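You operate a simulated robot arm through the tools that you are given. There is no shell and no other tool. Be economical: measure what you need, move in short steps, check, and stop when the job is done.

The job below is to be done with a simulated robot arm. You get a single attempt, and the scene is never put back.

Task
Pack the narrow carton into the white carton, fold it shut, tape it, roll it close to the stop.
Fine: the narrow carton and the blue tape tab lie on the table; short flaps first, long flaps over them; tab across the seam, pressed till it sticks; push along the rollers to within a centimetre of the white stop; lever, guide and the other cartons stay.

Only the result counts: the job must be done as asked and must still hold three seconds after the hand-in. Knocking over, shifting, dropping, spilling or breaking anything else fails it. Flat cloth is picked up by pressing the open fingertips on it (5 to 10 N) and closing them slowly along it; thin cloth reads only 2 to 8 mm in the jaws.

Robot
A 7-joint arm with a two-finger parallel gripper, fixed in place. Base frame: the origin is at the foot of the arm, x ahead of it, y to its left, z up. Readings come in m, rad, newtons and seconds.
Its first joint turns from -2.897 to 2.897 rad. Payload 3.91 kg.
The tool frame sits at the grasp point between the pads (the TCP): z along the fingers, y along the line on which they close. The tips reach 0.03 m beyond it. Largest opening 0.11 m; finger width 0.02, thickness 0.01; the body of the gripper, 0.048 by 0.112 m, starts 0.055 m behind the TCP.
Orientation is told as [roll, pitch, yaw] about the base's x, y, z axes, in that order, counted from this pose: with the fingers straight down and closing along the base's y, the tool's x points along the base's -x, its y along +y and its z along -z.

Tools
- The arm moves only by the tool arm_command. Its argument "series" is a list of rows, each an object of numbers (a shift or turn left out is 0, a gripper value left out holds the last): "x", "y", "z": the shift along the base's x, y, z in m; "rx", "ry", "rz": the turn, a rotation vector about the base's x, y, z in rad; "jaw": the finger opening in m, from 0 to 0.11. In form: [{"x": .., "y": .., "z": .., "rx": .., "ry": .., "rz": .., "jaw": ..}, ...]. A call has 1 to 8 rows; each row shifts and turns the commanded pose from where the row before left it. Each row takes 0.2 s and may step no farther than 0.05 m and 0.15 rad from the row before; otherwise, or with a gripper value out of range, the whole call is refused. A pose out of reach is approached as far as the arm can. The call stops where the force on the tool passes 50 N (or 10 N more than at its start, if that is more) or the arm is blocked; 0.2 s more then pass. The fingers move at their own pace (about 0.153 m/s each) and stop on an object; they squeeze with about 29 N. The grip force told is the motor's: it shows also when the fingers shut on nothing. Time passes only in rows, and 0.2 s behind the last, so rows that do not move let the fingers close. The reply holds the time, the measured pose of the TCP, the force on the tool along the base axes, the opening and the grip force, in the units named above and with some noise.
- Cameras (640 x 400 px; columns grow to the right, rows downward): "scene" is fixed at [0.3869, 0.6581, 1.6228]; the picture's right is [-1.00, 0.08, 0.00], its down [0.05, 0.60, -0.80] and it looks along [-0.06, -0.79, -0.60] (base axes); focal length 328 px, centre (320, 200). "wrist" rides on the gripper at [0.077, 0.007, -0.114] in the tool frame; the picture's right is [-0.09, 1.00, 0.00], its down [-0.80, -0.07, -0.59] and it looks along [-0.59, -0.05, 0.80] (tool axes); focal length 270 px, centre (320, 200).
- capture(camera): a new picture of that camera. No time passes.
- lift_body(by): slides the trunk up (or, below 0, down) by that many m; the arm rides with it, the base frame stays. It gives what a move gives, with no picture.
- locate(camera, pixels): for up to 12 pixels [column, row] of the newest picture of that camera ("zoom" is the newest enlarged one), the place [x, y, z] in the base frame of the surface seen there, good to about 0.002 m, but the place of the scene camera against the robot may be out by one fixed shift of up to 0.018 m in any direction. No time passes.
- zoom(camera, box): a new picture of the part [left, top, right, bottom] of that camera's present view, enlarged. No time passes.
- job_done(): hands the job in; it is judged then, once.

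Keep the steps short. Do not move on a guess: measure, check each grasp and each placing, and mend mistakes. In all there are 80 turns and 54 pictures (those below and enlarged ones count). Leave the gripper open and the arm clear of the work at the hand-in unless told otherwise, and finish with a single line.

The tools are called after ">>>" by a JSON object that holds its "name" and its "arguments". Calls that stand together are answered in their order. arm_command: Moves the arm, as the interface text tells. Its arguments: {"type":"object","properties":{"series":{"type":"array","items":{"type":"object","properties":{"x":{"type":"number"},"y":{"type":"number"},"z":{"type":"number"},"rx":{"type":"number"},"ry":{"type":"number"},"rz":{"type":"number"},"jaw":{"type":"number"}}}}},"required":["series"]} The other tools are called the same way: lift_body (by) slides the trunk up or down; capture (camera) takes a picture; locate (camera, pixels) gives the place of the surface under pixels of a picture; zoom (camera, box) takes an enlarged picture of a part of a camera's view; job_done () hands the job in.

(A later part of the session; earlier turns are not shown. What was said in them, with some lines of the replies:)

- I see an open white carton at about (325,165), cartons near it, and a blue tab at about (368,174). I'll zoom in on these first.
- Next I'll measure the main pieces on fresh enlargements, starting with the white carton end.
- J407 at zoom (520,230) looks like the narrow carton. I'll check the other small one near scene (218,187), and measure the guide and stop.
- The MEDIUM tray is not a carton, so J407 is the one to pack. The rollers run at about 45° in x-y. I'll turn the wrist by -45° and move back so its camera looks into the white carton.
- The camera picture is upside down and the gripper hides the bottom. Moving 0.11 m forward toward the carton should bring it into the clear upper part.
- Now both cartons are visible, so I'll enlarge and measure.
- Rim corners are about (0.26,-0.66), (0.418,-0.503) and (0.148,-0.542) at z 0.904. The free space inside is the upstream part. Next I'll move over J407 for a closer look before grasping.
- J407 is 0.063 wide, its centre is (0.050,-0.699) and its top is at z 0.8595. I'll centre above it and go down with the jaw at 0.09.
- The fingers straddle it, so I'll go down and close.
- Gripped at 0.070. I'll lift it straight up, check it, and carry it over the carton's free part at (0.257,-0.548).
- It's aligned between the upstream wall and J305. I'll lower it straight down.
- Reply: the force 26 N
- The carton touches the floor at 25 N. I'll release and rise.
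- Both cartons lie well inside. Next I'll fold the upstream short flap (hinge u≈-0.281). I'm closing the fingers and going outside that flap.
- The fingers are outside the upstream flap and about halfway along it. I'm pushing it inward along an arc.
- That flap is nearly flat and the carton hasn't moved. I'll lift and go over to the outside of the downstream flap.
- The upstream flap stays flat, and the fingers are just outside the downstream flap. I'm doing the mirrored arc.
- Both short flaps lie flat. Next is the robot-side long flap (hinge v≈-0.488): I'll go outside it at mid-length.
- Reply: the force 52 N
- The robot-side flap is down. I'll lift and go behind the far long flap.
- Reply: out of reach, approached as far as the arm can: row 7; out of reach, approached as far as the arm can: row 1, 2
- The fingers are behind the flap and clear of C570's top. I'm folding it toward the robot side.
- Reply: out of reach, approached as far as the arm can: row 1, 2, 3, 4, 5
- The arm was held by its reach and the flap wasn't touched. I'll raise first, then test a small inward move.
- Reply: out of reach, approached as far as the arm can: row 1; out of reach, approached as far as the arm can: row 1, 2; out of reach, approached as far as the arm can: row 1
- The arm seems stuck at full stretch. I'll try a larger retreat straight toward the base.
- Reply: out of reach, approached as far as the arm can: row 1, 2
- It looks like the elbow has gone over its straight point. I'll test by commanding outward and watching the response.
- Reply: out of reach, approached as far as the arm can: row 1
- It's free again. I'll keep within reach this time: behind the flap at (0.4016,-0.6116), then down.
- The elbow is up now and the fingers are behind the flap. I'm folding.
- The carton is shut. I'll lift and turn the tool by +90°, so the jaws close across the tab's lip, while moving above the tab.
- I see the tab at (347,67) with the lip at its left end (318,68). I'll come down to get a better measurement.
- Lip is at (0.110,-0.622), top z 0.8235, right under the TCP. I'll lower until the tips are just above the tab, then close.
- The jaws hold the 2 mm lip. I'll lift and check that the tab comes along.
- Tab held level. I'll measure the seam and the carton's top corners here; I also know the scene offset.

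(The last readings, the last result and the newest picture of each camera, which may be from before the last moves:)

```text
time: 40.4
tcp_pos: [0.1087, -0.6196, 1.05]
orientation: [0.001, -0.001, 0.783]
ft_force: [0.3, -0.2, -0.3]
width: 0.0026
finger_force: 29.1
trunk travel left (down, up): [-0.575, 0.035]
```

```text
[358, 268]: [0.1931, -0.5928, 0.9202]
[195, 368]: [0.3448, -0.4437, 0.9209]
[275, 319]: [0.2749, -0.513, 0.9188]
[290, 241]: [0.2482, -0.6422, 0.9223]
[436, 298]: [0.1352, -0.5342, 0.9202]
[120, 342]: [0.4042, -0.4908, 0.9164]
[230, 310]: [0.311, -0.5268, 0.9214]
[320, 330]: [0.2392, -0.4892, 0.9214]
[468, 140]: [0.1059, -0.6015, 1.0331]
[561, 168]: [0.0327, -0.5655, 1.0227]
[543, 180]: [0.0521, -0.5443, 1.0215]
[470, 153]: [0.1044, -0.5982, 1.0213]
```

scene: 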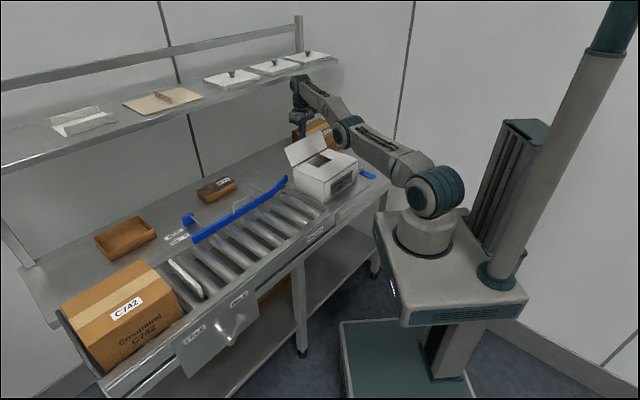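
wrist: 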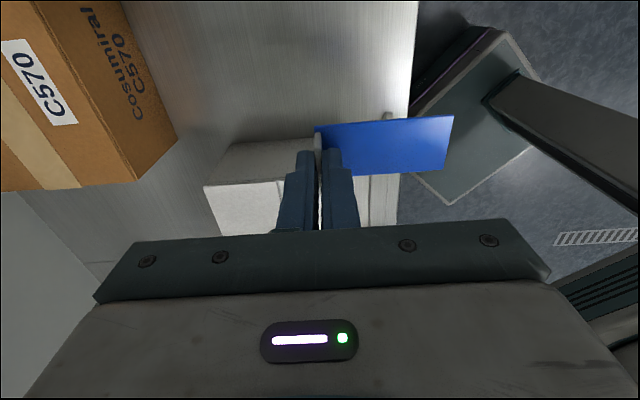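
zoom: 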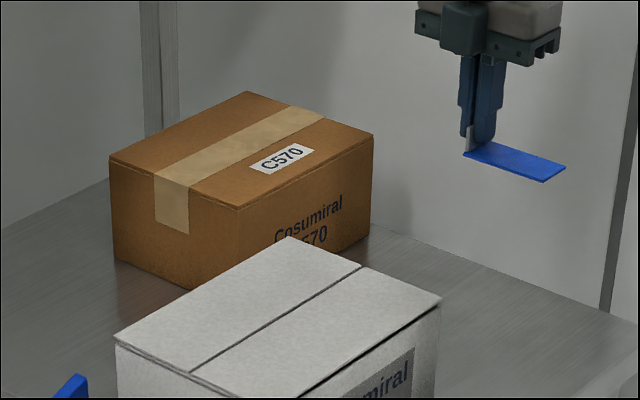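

Seam at about 0.097 m in -v from the tab centre. I'll carry the tab over the carton's middle and lower to just above the top.

>>> {"name": "arm_command", "arguments": {"series": [{"x": 0.0403, "y": 0.0141}, {"x": 0.0403, "y": 0.0141}, {"x": 0.0403, "y": 0.0141}, {"x": 0.0403, "y": 0.0141}, {"x": 0.0403, "y": 0.0141}, {"z": -0.045}, {"z": -0.03}]}}

>>> {"name": "capture", "arguments": {"camera": "wrist"}}

>>> {"name": "zoom", "arguments": {"camera": "scene", "box": [270, 100, 398, 180]}}

```text
time: 42.0
tcp_pos: [0.3073, -0.5492, 0.9725]
orientation: [0.001, 0.0, 0.783]
ft_force: [-0.7, -0.7, -0.3]
width: 0.0022
finger_force: 29.1
trunk travel left (down, up): [-0.575, 0.035]
```

```text
19 pictures are left
```

wrist: 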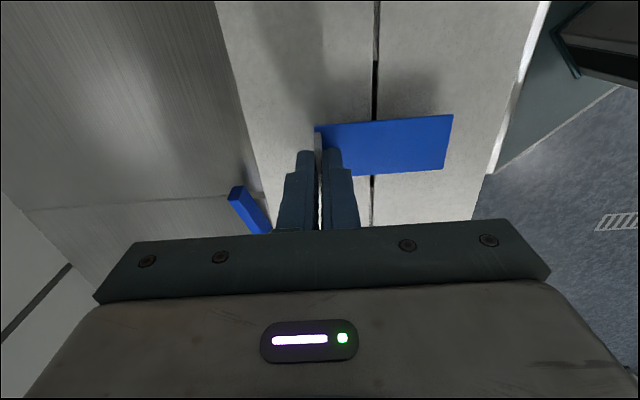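

```text
5.00 times, centred on (334, 140) of scene
```

zoom: 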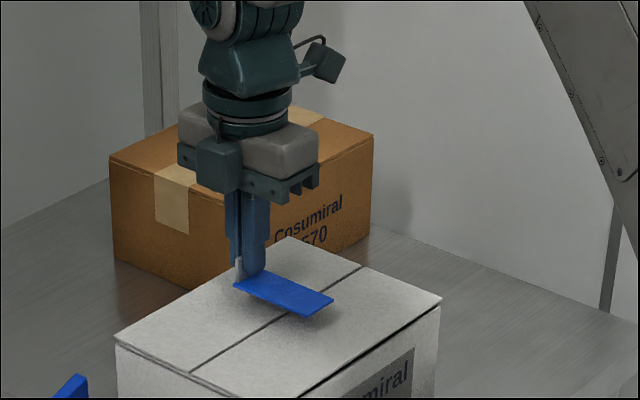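

The seam runs under the middle of the tab, at about column 374. I'll lower slowly until contact.

>>> {"name": "arm_command", "arguments": {"series": [{"z": -0.015}, {"z": -0.005}]}}

>>> {"name": "arm_command", "arguments": {"series": [{"z": -0.003}, {"z": -0.002}]}}

```text
time: 42.6
tcp_pos: [0.3084, -0.5485, 0.9537]
orientation: [-0.002, 0.0, 0.783]
ft_force: [-1.0, 1.1, 0.2]
width: 0.0021
finger_force: 28.9
trunk travel left (down, up): [-0.575, 0.035]
```

```text
time: 43.2
tcp_pos: [0.3096, -0.5476, 0.9513]
orientation: [-0.003, 0.002, 0.782]
ft_force: [-2.0, 0.1, 14.2]
width: 0.0023
finger_force: 29.2
trunk travel left (down, up): [-0.575, 0.035]
```

Contact at 14 N. I'll press slightly more, release the lip and lift off.

>>> {"name": "arm_command", "arguments": {"series": [{"z": -0.0015}, {}, {"jaw": 0.012}, {"jaw": 0.012}, {"z": 0.03}, {"z": 0.03}]}}

>>> {"name": "zoom", "arguments": {"camera": "wrist", "box": [200, 20, 520, 220]}}

```text
time: 44.6
tcp_pos: [0.3118, -0.5464, 1.0096]
orientation: [0.002, 0.001, 0.785]
ft_force: [-0.8, 0.0, 0.5]
width: 0.0121
finger_force: 0.0
trunk travel left (down, up): [-0.575, 0.035]
```

```text
2.00 times, centred on (360, 120) of wrist
```

zoom: 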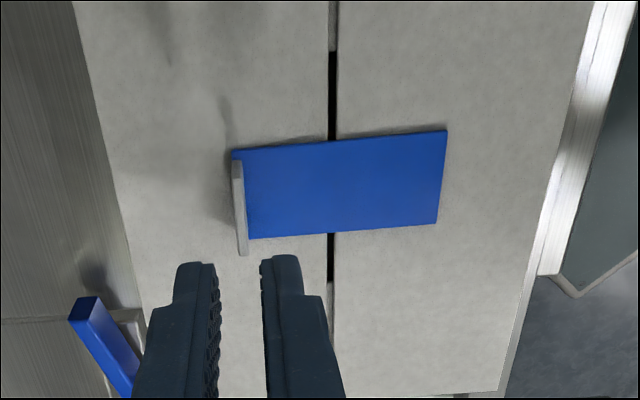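

The tab lies across the seam. I'll measure it for pressing.

>>> {"name": "locate", "arguments": {"camera": "zoom", "pixels": [[246, 155], [443, 135], [434, 220], [254, 235], [335, 185], [290, 190], [400, 180], [200, 200], [480, 180], [240, 170]]}}

```text
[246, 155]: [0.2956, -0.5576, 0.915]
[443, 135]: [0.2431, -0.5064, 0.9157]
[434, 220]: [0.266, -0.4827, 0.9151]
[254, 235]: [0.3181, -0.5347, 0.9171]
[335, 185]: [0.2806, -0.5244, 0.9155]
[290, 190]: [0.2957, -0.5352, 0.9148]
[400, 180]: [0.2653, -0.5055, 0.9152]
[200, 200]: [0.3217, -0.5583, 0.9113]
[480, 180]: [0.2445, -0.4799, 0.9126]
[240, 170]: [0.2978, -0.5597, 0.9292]
```

The tab centre is (0.281,-0.520). I'm closing the fingers and pressing near its left part first.

>>> {"name": "arm_command", "arguments": {"series": [{"x": -0.0165, "y": 0.011, "jaw": 0.0}, {"z": -0.04}, {"z": -0.02}, {"z": -0.005}, {"z": -0.002}, {"z": -0.002}, {}]}}

```text
time: 46.2
tcp_pos: [0.2963, -0.5364, 0.9457]
orientation: [-0.011, 0.006, 0.784]
ft_force: [-4.6, 7.7, 23.8]
width: 0.0001
finger_force: 29.2
trunk travel left (down, up): [-0.575, 0.035]
stopped in row 7: the force on the tool passed its limit (the readings are from after the stop); the commanded pose is now the measured one
```

That side pressed firmly. Next the centre and the right part.

>>> {"name": "arm_command", "arguments": {"series": [{"z": 0.012}, {"x": -0.015, "y": 0.015}, {"z": -0.01}, {"z": -0.003}, {"z": -0.0015}, {}]}}

>>> {"name": "arm_command", "arguments": {"series": [{"z": 0.012}, {"x": -0.0155, "y": 0.0155}, {"z": -0.01}, {"z": -0.003}, {"z": -0.0015}, {}]}}

```text
time: 47.8
tcp_pos: [0.2815, -0.5223, 0.9453]
orientation: [-0.021, 0.008, 0.784]
ft_force: [-3.8, 8.9, 24.0]
width: 0.0
finger_force: 29.4
trunk travel left (down, up): [-0.575, 0.035]
stopped in row 6: the force on the tool passed its limit (the readings are from after the stop); the commanded pose is now the measured one
```

```text
time: 49.1
tcp_pos: [0.2646, -0.5083, 0.9441]
orientation: [-0.024, 0.008, 0.782]
ft_force: [-0.7, -0.8, 47.4]
width: 0.0
finger_force: 29.1
trunk travel left (down, up): [-0.575, 0.035]
```

All pressed. I'll lift and check the tab, then go behind the carton's upstream face.

>>> {"name": "arm_command", "arguments": {"series": [{"z": 0.04}, {"z": 0.04, "rx": 0.02, "ry": -0.008}, {"x": -0.0265, "y": -0.0345}, {"x": -0.0265, "y": -0.0345}, {"x": -0.0265, "y": -0.0345, "jaw": 0.06}, {"x": -0.0265, "y": -0.0345}]}}

>>> {"name": "zoom", "arguments": {"camera": "scene", "box": [270, 100, 398, 180]}}

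```text
time: 50.5
tcp_pos: [0.1608, -0.6462, 1.0201]
orientation: [-0.006, -0.016, 0.784]
ft_force: [0.4, 0.8, 0.2]
width: 0.06
finger_force: 0.2
trunk travel left (down, up): [-0.575, 0.035]
```

```text
5.00 times, centred on (334, 140) of scene
```

zoom: 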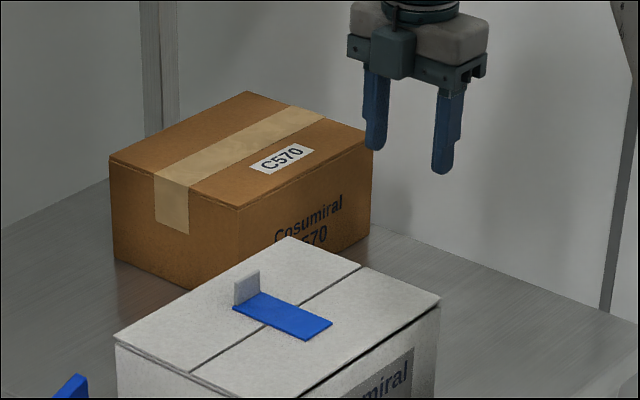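

The tab sits across the seam. I'm going down behind the carton to z≈0.875.

>>> {"name": "arm_command", "arguments": {"series": [{"z": -0.05, "ry": 0.014, "rx": 0.005}, {"z": -0.05}, {"z": -0.045}]}}

>>> {"name": "arm_command", "arguments": {"series": [{"x": 0.0135, "y": 0.0135}, {"x": 0.0135, "y": 0.0135}, {"x": 0.0135, "y": 0.0135}]}}

>>> {"name": "zoom", "arguments": {"camera": "scene", "box": [240, 100, 400, 200]}}

```text
time: 51.4
tcp_pos: [0.1623, -0.6467, 0.8747]
orientation: [0.007, -0.007, 0.784]
ft_force: [-0.5, 0.4, 0.2]
width: 0.06
finger_force: 0.2
trunk travel left (down, up): [-0.575, 0.035]
```

```text
time: 52.1
tcp_pos: [0.2019, -0.6063, 0.8758]
orientation: [0.007, -0.009, 0.783]
ft_force: [-0.1, -0.5, -0.6]
width: 0.0598
finger_force: 0.0
trunk travel left (down, up): [-0.575, 0.035]
```

```text
4.00 times, centred on (320, 150) of scene
```

zoom: 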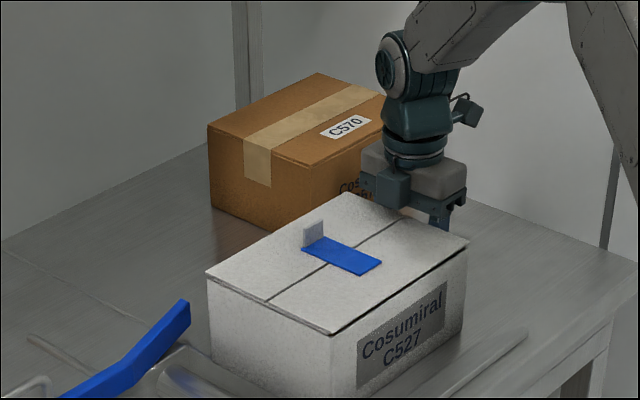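

Contact is about to begin. I'm pushing downstream slowly and watching the force.

>>> {"name": "arm_command", "arguments": {"series": [{"x": 0.009, "y": 0.009}, {"x": 0.012, "y": 0.012}, {"x": 0.012, "y": 0.012}, {"x": 0.012, "y": 0.012}, {"x": 0.012, "y": 0.012}, {"x": 0.012, "y": 0.012}]}}

>>> {"name": "capture", "arguments": {"camera": "scene"}}

```text
time: 53.5
tcp_pos: [0.2707, -0.5361, 0.8752]
orientation: [0.009, -0.009, 0.785]
ft_force: [1.1, -0.9, 0.0]
width: 0.0599
finger_force: 0.1
trunk travel left (down, up): [-0.575, 0.035]
```

```text
14 pictures are left
```

scene: 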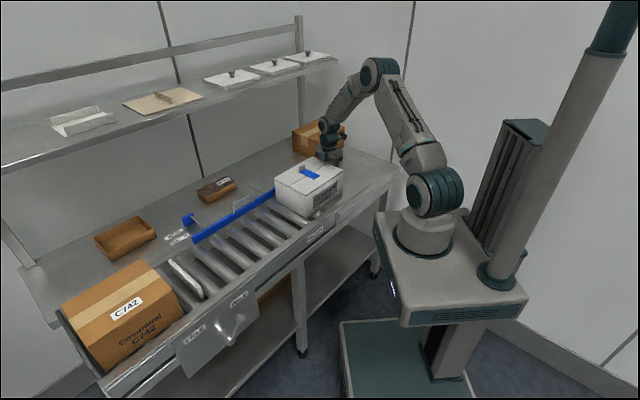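

It moves easily. I'll check its alignment with the guide.

>>> {"name": "zoom", "arguments": {"camera": "scene", "box": [200, 140, 360, 240]}}

>>> {"name": "locate", "arguments": {"camera": "zoom", "pixels": [[405, 86], [560, 148], [300, 160], [420, 225], [360, 112], [490, 187], [280, 195], [200, 240], [295, 182], [120, 285]]}}

```text
4.00 times, centred on (280, 190) of scene
```

zoom: 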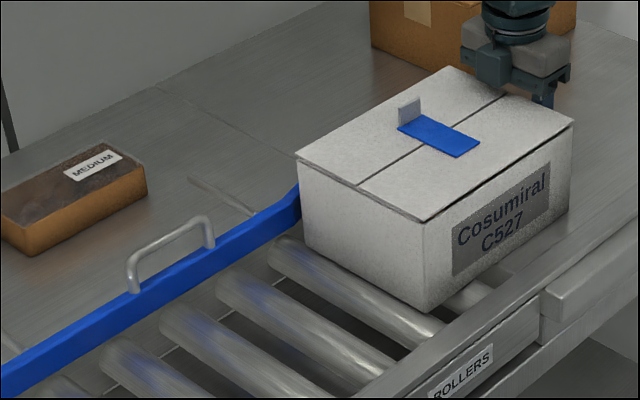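

```text
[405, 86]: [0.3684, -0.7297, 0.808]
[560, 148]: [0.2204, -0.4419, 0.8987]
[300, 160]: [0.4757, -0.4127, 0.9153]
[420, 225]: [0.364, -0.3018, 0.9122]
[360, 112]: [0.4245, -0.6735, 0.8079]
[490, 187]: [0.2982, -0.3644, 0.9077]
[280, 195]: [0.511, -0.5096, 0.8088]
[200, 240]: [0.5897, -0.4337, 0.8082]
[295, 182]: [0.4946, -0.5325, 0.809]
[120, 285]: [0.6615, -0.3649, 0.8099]
```

It's straight (both front corners at u≈0.044). The stop is near u≈0.50, so I'll keep pushing about 0.17 m per call.

>>> {"name": "arm_command", "arguments": {"series": [{"x": 0.012, "y": 0.012}, {"x": 0.015, "y": 0.015}, {"x": 0.015, "y": 0.015}, {"x": 0.015, "y": 0.015}, {"x": 0.015, "y": 0.015}, {"x": 0.015, "y": 0.015}, {"x": 0.015, "y": 0.015}, {"x": 0.012, "y": 0.012}]}}

>>> {"name": "zoom", "arguments": {"camera": "scene", "box": [150, 150, 342, 270]}}

```text
time: 55.4
tcp_pos: [0.3848, -0.4218, 0.8739]
orientation: [0.008, -0.006, 0.784]
ft_force: [-1.0, 0.3, 0.1]
width: 0.06
finger_force: 0.0
trunk travel left (down, up): [-0.575, 0.035]
```

```text
3.33 times, centred on (246, 210) of scene
```

zoom: 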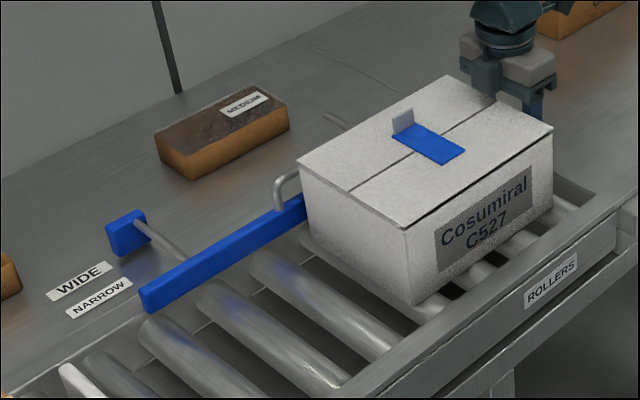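

Going straight inside the guide. I'm continuing by 0.16 m.

>>> {"name": "arm_command", "arguments": {"series": [{"x": 0.012, "y": 0.012}, {"x": 0.015, "y": 0.015}, {"x": 0.015, "y": 0.015}, {"x": 0.015, "y": 0.015}, {"x": 0.015, "y": 0.015}, {"x": 0.015, "y": 0.015}, {"x": 0.015, "y": 0.015}, {"x": 0.012, "y": 0.012}]}}

>>> {"name": "zoom", "arguments": {"camera": "scene", "box": [120, 190, 312, 310]}}

>>> {"name": "locate", "arguments": {"camera": "zoom", "pixels": [[280, 134], [395, 197], [400, 250], [395, 275], [300, 200], [185, 245], [278, 350], [205, 272], [235, 300], [262, 325], [200, 256], [260, 320]]}}

```text
time: 57.1
tcp_pos: [0.4995, -0.3087, 0.8743]
orientation: [0.006, -0.007, 0.784]
ft_force: [0.1, 0.0, -0.6]
width: 0.0602
finger_force: 0.0
trunk travel left (down, up): [-0.575, 0.035]
```

```text
3.33 times, centred on (216, 250) of scene
```

zoom: 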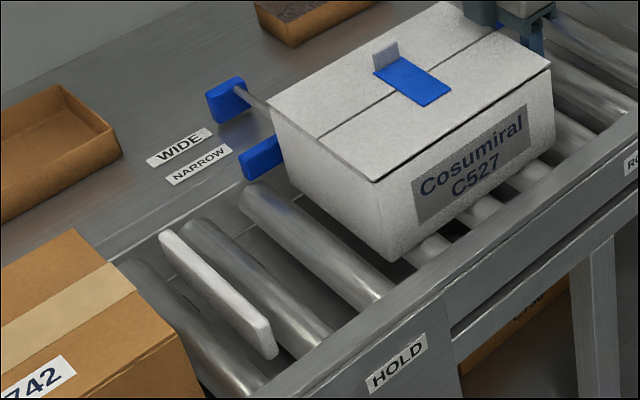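

```text
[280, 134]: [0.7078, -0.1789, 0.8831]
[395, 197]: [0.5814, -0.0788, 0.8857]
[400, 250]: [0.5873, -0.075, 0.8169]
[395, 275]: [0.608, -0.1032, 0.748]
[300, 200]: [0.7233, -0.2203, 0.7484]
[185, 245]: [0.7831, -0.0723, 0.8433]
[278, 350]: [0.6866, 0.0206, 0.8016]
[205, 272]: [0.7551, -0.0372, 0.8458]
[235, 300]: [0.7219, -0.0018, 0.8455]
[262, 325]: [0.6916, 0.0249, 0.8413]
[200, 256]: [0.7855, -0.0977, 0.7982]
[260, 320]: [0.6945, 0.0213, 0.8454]
```

The carton's front is at u≈0.37 and the stop's top at about 0.50–0.51. I'll zoom to find the stop's upstream edge exactly.

>>> {"name": "zoom", "arguments": {"camera": "scene", "box": [160, 240, 256, 300]}}

```text
6.67 times, centred on (208, 270) of scene
```

zoom: 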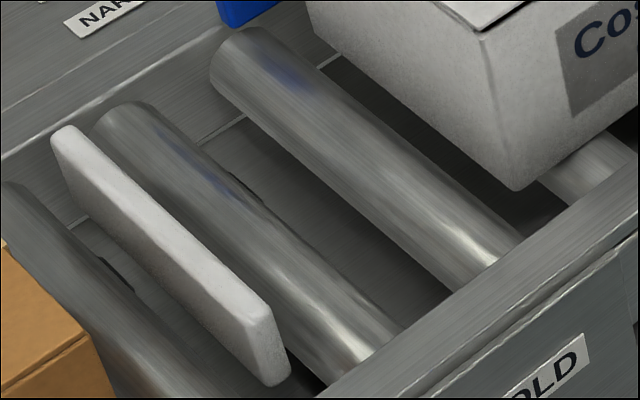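

>>> {"name": "locate", "arguments": {"camera": "zoom", "pixels": [[85, 140], [120, 176], [180, 232], [240, 286], [100, 170], [160, 228], [220, 285], [420, 60], [490, 100], [505, 175], [515, 186], [495, 150]]}}

```text
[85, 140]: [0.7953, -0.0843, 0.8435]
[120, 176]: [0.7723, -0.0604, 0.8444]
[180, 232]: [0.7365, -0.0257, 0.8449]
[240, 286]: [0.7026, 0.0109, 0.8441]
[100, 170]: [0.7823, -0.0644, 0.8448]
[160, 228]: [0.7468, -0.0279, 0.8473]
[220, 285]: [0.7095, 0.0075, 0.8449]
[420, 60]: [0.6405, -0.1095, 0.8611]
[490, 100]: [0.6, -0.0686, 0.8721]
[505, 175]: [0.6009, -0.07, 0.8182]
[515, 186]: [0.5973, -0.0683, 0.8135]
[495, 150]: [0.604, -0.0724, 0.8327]
```

Gap to the stop is about 0.126 m, and the carton coasted about 9 mm ahead of the fingers. I'm advancing 0.10 m, slowing at the end.

>>> {"name": "arm_command", "arguments": {"series": [{"x": 0.0106, "y": 0.0106}, {"x": 0.0106, "y": 0.0106}, {"x": 0.0106, "y": 0.0106}, {"x": 0.0106, "y": 0.0106}, {"x": 0.0106, "y": 0.0106}, {"x": 0.0085, "y": 0.0085}, {"x": 0.006, "y": 0.006}, {"x": 0.004, "y": 0.004}]}}

>>> {"name": "zoom", "arguments": {"camera": "scene", "box": [160, 230, 256, 290]}}

```text
time: 59.0
tcp_pos: [0.569, -0.2382, 0.8738]
orientation: [0.007, -0.006, 0.783]
ft_force: [0.3, -0.2, 0.0]
width: 0.0601
finger_force: 0.2
trunk travel left (down, up): [-0.575, 0.035]
```

```text
6.67 times, centred on (208, 260) of scene
```

zoom: 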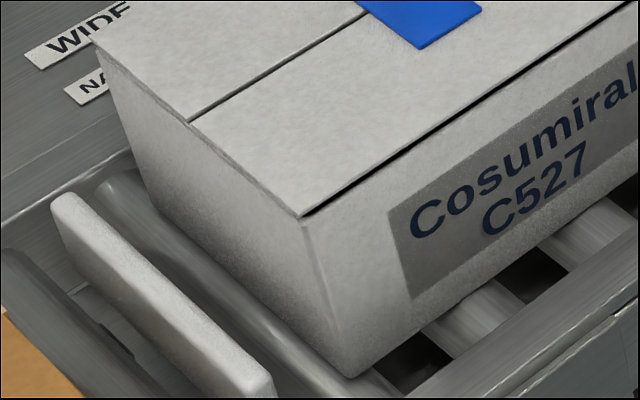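

>>> {"name": "locate", "arguments": {"camera": "zoom", "pixels": [[200, 180], [250, 230], [300, 290], [330, 350], [160, 150], [85, 207], [120, 243], [180, 299], [240, 353]]}}

```text
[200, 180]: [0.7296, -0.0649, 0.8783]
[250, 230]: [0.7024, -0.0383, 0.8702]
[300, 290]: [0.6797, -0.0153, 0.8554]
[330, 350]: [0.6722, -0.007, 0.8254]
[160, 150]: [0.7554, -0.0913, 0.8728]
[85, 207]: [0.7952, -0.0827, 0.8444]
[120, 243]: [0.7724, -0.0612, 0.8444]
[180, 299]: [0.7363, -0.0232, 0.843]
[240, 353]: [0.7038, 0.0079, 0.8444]
```

Gap to the stop is now about 0.033 m. I'll finish slowly, 0.028 m in small rows.

>>> {"name": "arm_command", "arguments": {"series": [{"x": 0.003, "y": 0.003}, {"x": 0.003, "y": 0.003}, {"x": 0.003, "y": 0.003}, {"x": 0.003, "y": 0.003}, {"x": 0.003, "y": 0.003}, {"x": 0.0025, "y": 0.0025}, {"x": 0.0025, "y": 0.0025}]}}

>>> {"name": "zoom", "arguments": {"camera": "scene", "box": [160, 230, 256, 290]}}

>>> {"name": "locate", "arguments": {"camera": "zoom", "pixels": [[190, 210], [230, 260], [280, 310], [300, 355], [150, 170], [85, 207], [120, 243], [180, 299], [240, 353]]}}

```text
time: 60.5
tcp_pos: [0.5889, -0.2174, 0.874]
orientation: [0.007, -0.007, 0.784]
ft_force: [0.8, 0.0, -0.6]
width: 0.06
finger_force: 0.0
trunk travel left (down, up): [-0.575, 0.035]
```

```text
6.67 times, centred on (208, 260) of scene
```

zoom: 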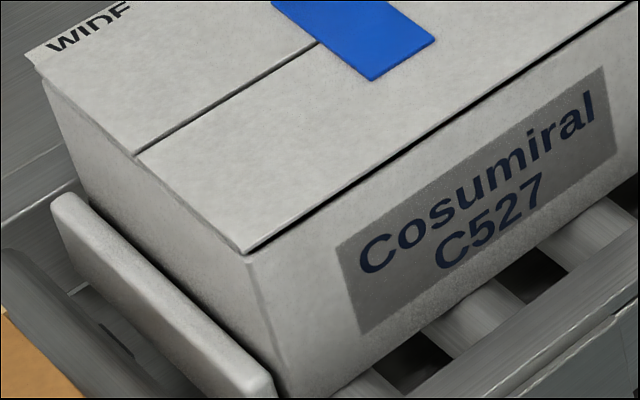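

```text
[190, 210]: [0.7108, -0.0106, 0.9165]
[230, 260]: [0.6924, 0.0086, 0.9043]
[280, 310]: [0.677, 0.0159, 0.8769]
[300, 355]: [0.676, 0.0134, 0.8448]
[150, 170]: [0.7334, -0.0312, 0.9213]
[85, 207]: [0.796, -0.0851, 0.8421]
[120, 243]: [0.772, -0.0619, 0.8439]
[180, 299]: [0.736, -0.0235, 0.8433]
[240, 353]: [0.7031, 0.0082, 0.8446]
```

The gap is now about 8 mm. I'll push 4 mm more to be safe.

>>> {"name": "arm_command", "arguments": {"series": [{"x": 0.0015, "y": 0.0015}, {"x": 0.0015, "y": 0.0015}, {}, {}]}}

>>> {"name": "zoom", "arguments": {"camera": "scene", "box": [160, 230, 256, 290]}}

>>> {"name": "locate", "arguments": {"camera": "zoom", "pixels": [[180, 215], [220, 265], [240, 300], [255, 335], [130, 190], [85, 207], [120, 243], [180, 299], [100, 180], [160, 225]]}}

```text
time: 61.5
tcp_pos: [0.5923, -0.2163, 0.8737]
orientation: [0.009, -0.007, 0.785]
ft_force: [-3.5, -1.8, -1.3]
width: 0.0604
finger_force: 0.7
trunk travel left (down, up): [-0.575, 0.035]
```

```text
6.67 times, centred on (208, 260) of scene
```

zoom: 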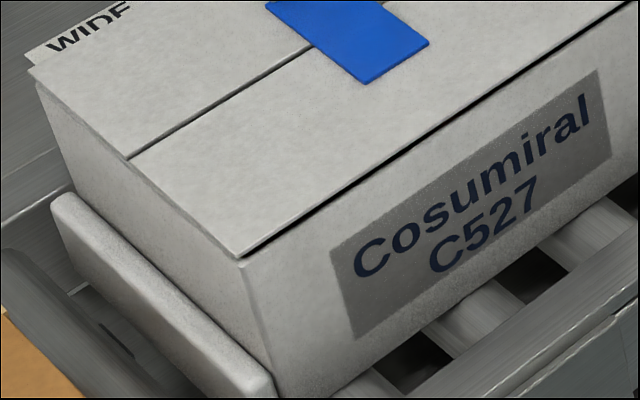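

```text
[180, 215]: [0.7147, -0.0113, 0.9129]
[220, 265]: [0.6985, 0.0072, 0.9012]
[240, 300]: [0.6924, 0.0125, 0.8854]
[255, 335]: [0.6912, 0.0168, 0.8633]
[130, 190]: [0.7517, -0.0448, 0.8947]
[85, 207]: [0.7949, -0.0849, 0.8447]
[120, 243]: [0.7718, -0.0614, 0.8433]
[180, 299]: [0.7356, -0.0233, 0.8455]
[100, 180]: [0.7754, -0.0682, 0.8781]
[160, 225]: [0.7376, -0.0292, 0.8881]
```

The carton's front is at u≈0.500 against the stop edge at 0.503, with a light contact force. I'll back off, rise clear and check everything.

>>> {"name": "arm_command", "arguments": {"series": [{"x": -0.003, "y": -0.003}, {"x": -0.02, "y": -0.02}, {"x": -0.03, "y": -0.03}, {"z": 0.05}, {"z": 0.05}, {"z": 0.05}, {"x": -0.03, "y": -0.03}]}}

>>> {"name": "capture", "arguments": {"camera": "scene"}}

>>> {"name": "zoom", "arguments": {"camera": "scene", "box": [150, 210, 278, 290]}}

>>> {"name": "locate", "arguments": {"camera": "zoom", "pixels": [[210, 270], [230, 300], [240, 330], [160, 250], [120, 290], [170, 335], [155, 235]]}}

```text
time: 63.1
tcp_pos: [0.5071, -0.2969, 1.0228]
orientation: [0.006, -0.006, 0.782]
ft_force: [0.0, 0.3, 1.0]
width: 0.0601
finger_force: 0.0
trunk travel left (down, up): [-0.575, 0.035]
```

```text
6 pictures are left
```

scene: 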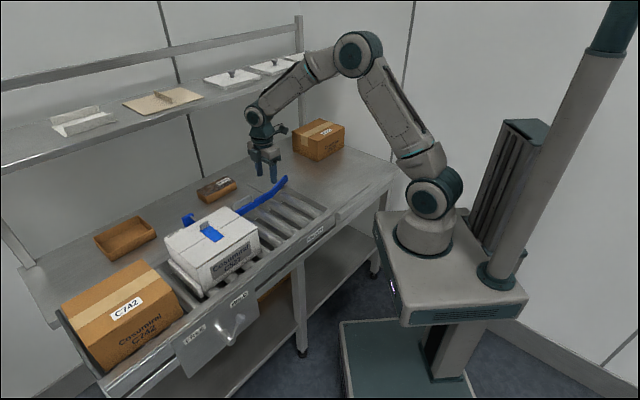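

```text
5.00 times, centred on (214, 250) of scene
```

zoom: 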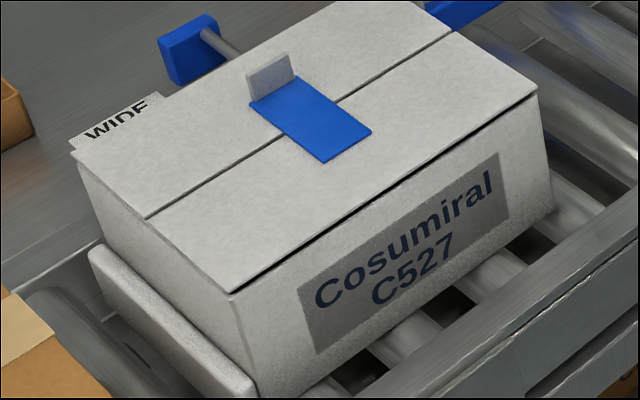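

```text
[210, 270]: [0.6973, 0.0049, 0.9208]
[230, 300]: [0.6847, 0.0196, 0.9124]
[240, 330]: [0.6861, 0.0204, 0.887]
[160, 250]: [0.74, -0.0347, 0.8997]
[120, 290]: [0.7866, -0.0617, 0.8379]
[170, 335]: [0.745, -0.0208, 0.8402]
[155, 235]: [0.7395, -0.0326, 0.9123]
```

The carton is shut, taped and still about 3 mm from the stop, and nothing else has moved. I'll open the gripper fully, move clear and hand in.

>>> {"name": "arm_command", "arguments": {"series": [{"z": 0.04, "jaw": 0.11}, {"x": -0.03, "y": -0.03}, {"x": -0.03, "y": -0.03}, {}, {}]}}

>>> {"name": "zoom", "arguments": {"camera": "scene", "box": [150, 210, 278, 290]}}

```text
time: 64.3
tcp_pos: [0.4454, -0.3613, 1.0605]
orientation: [0.007, -0.007, 0.784]
ft_force: [-0.2, 0.5, -0.1]
width: 0.11
finger_force: 0.0
trunk travel left (down, up): [-0.575, 0.035]
```

```text
5.00 times, centred on (214, 250) of scene
```

zoom: 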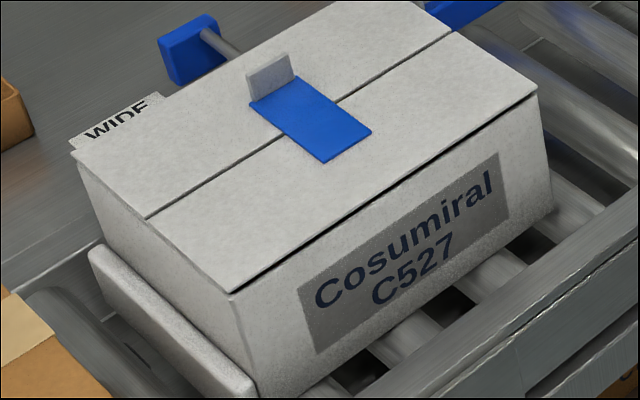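

The carton is unchanged between the last two pictures, so I'm handing in.

>>> {"name": "job_done", "arguments": {}}

```text
The job is handed in.
```

The narrow carton (J407) is packed in the white carton, which is folded shut, taped across the seam and resting about 3 mm from the white stop.
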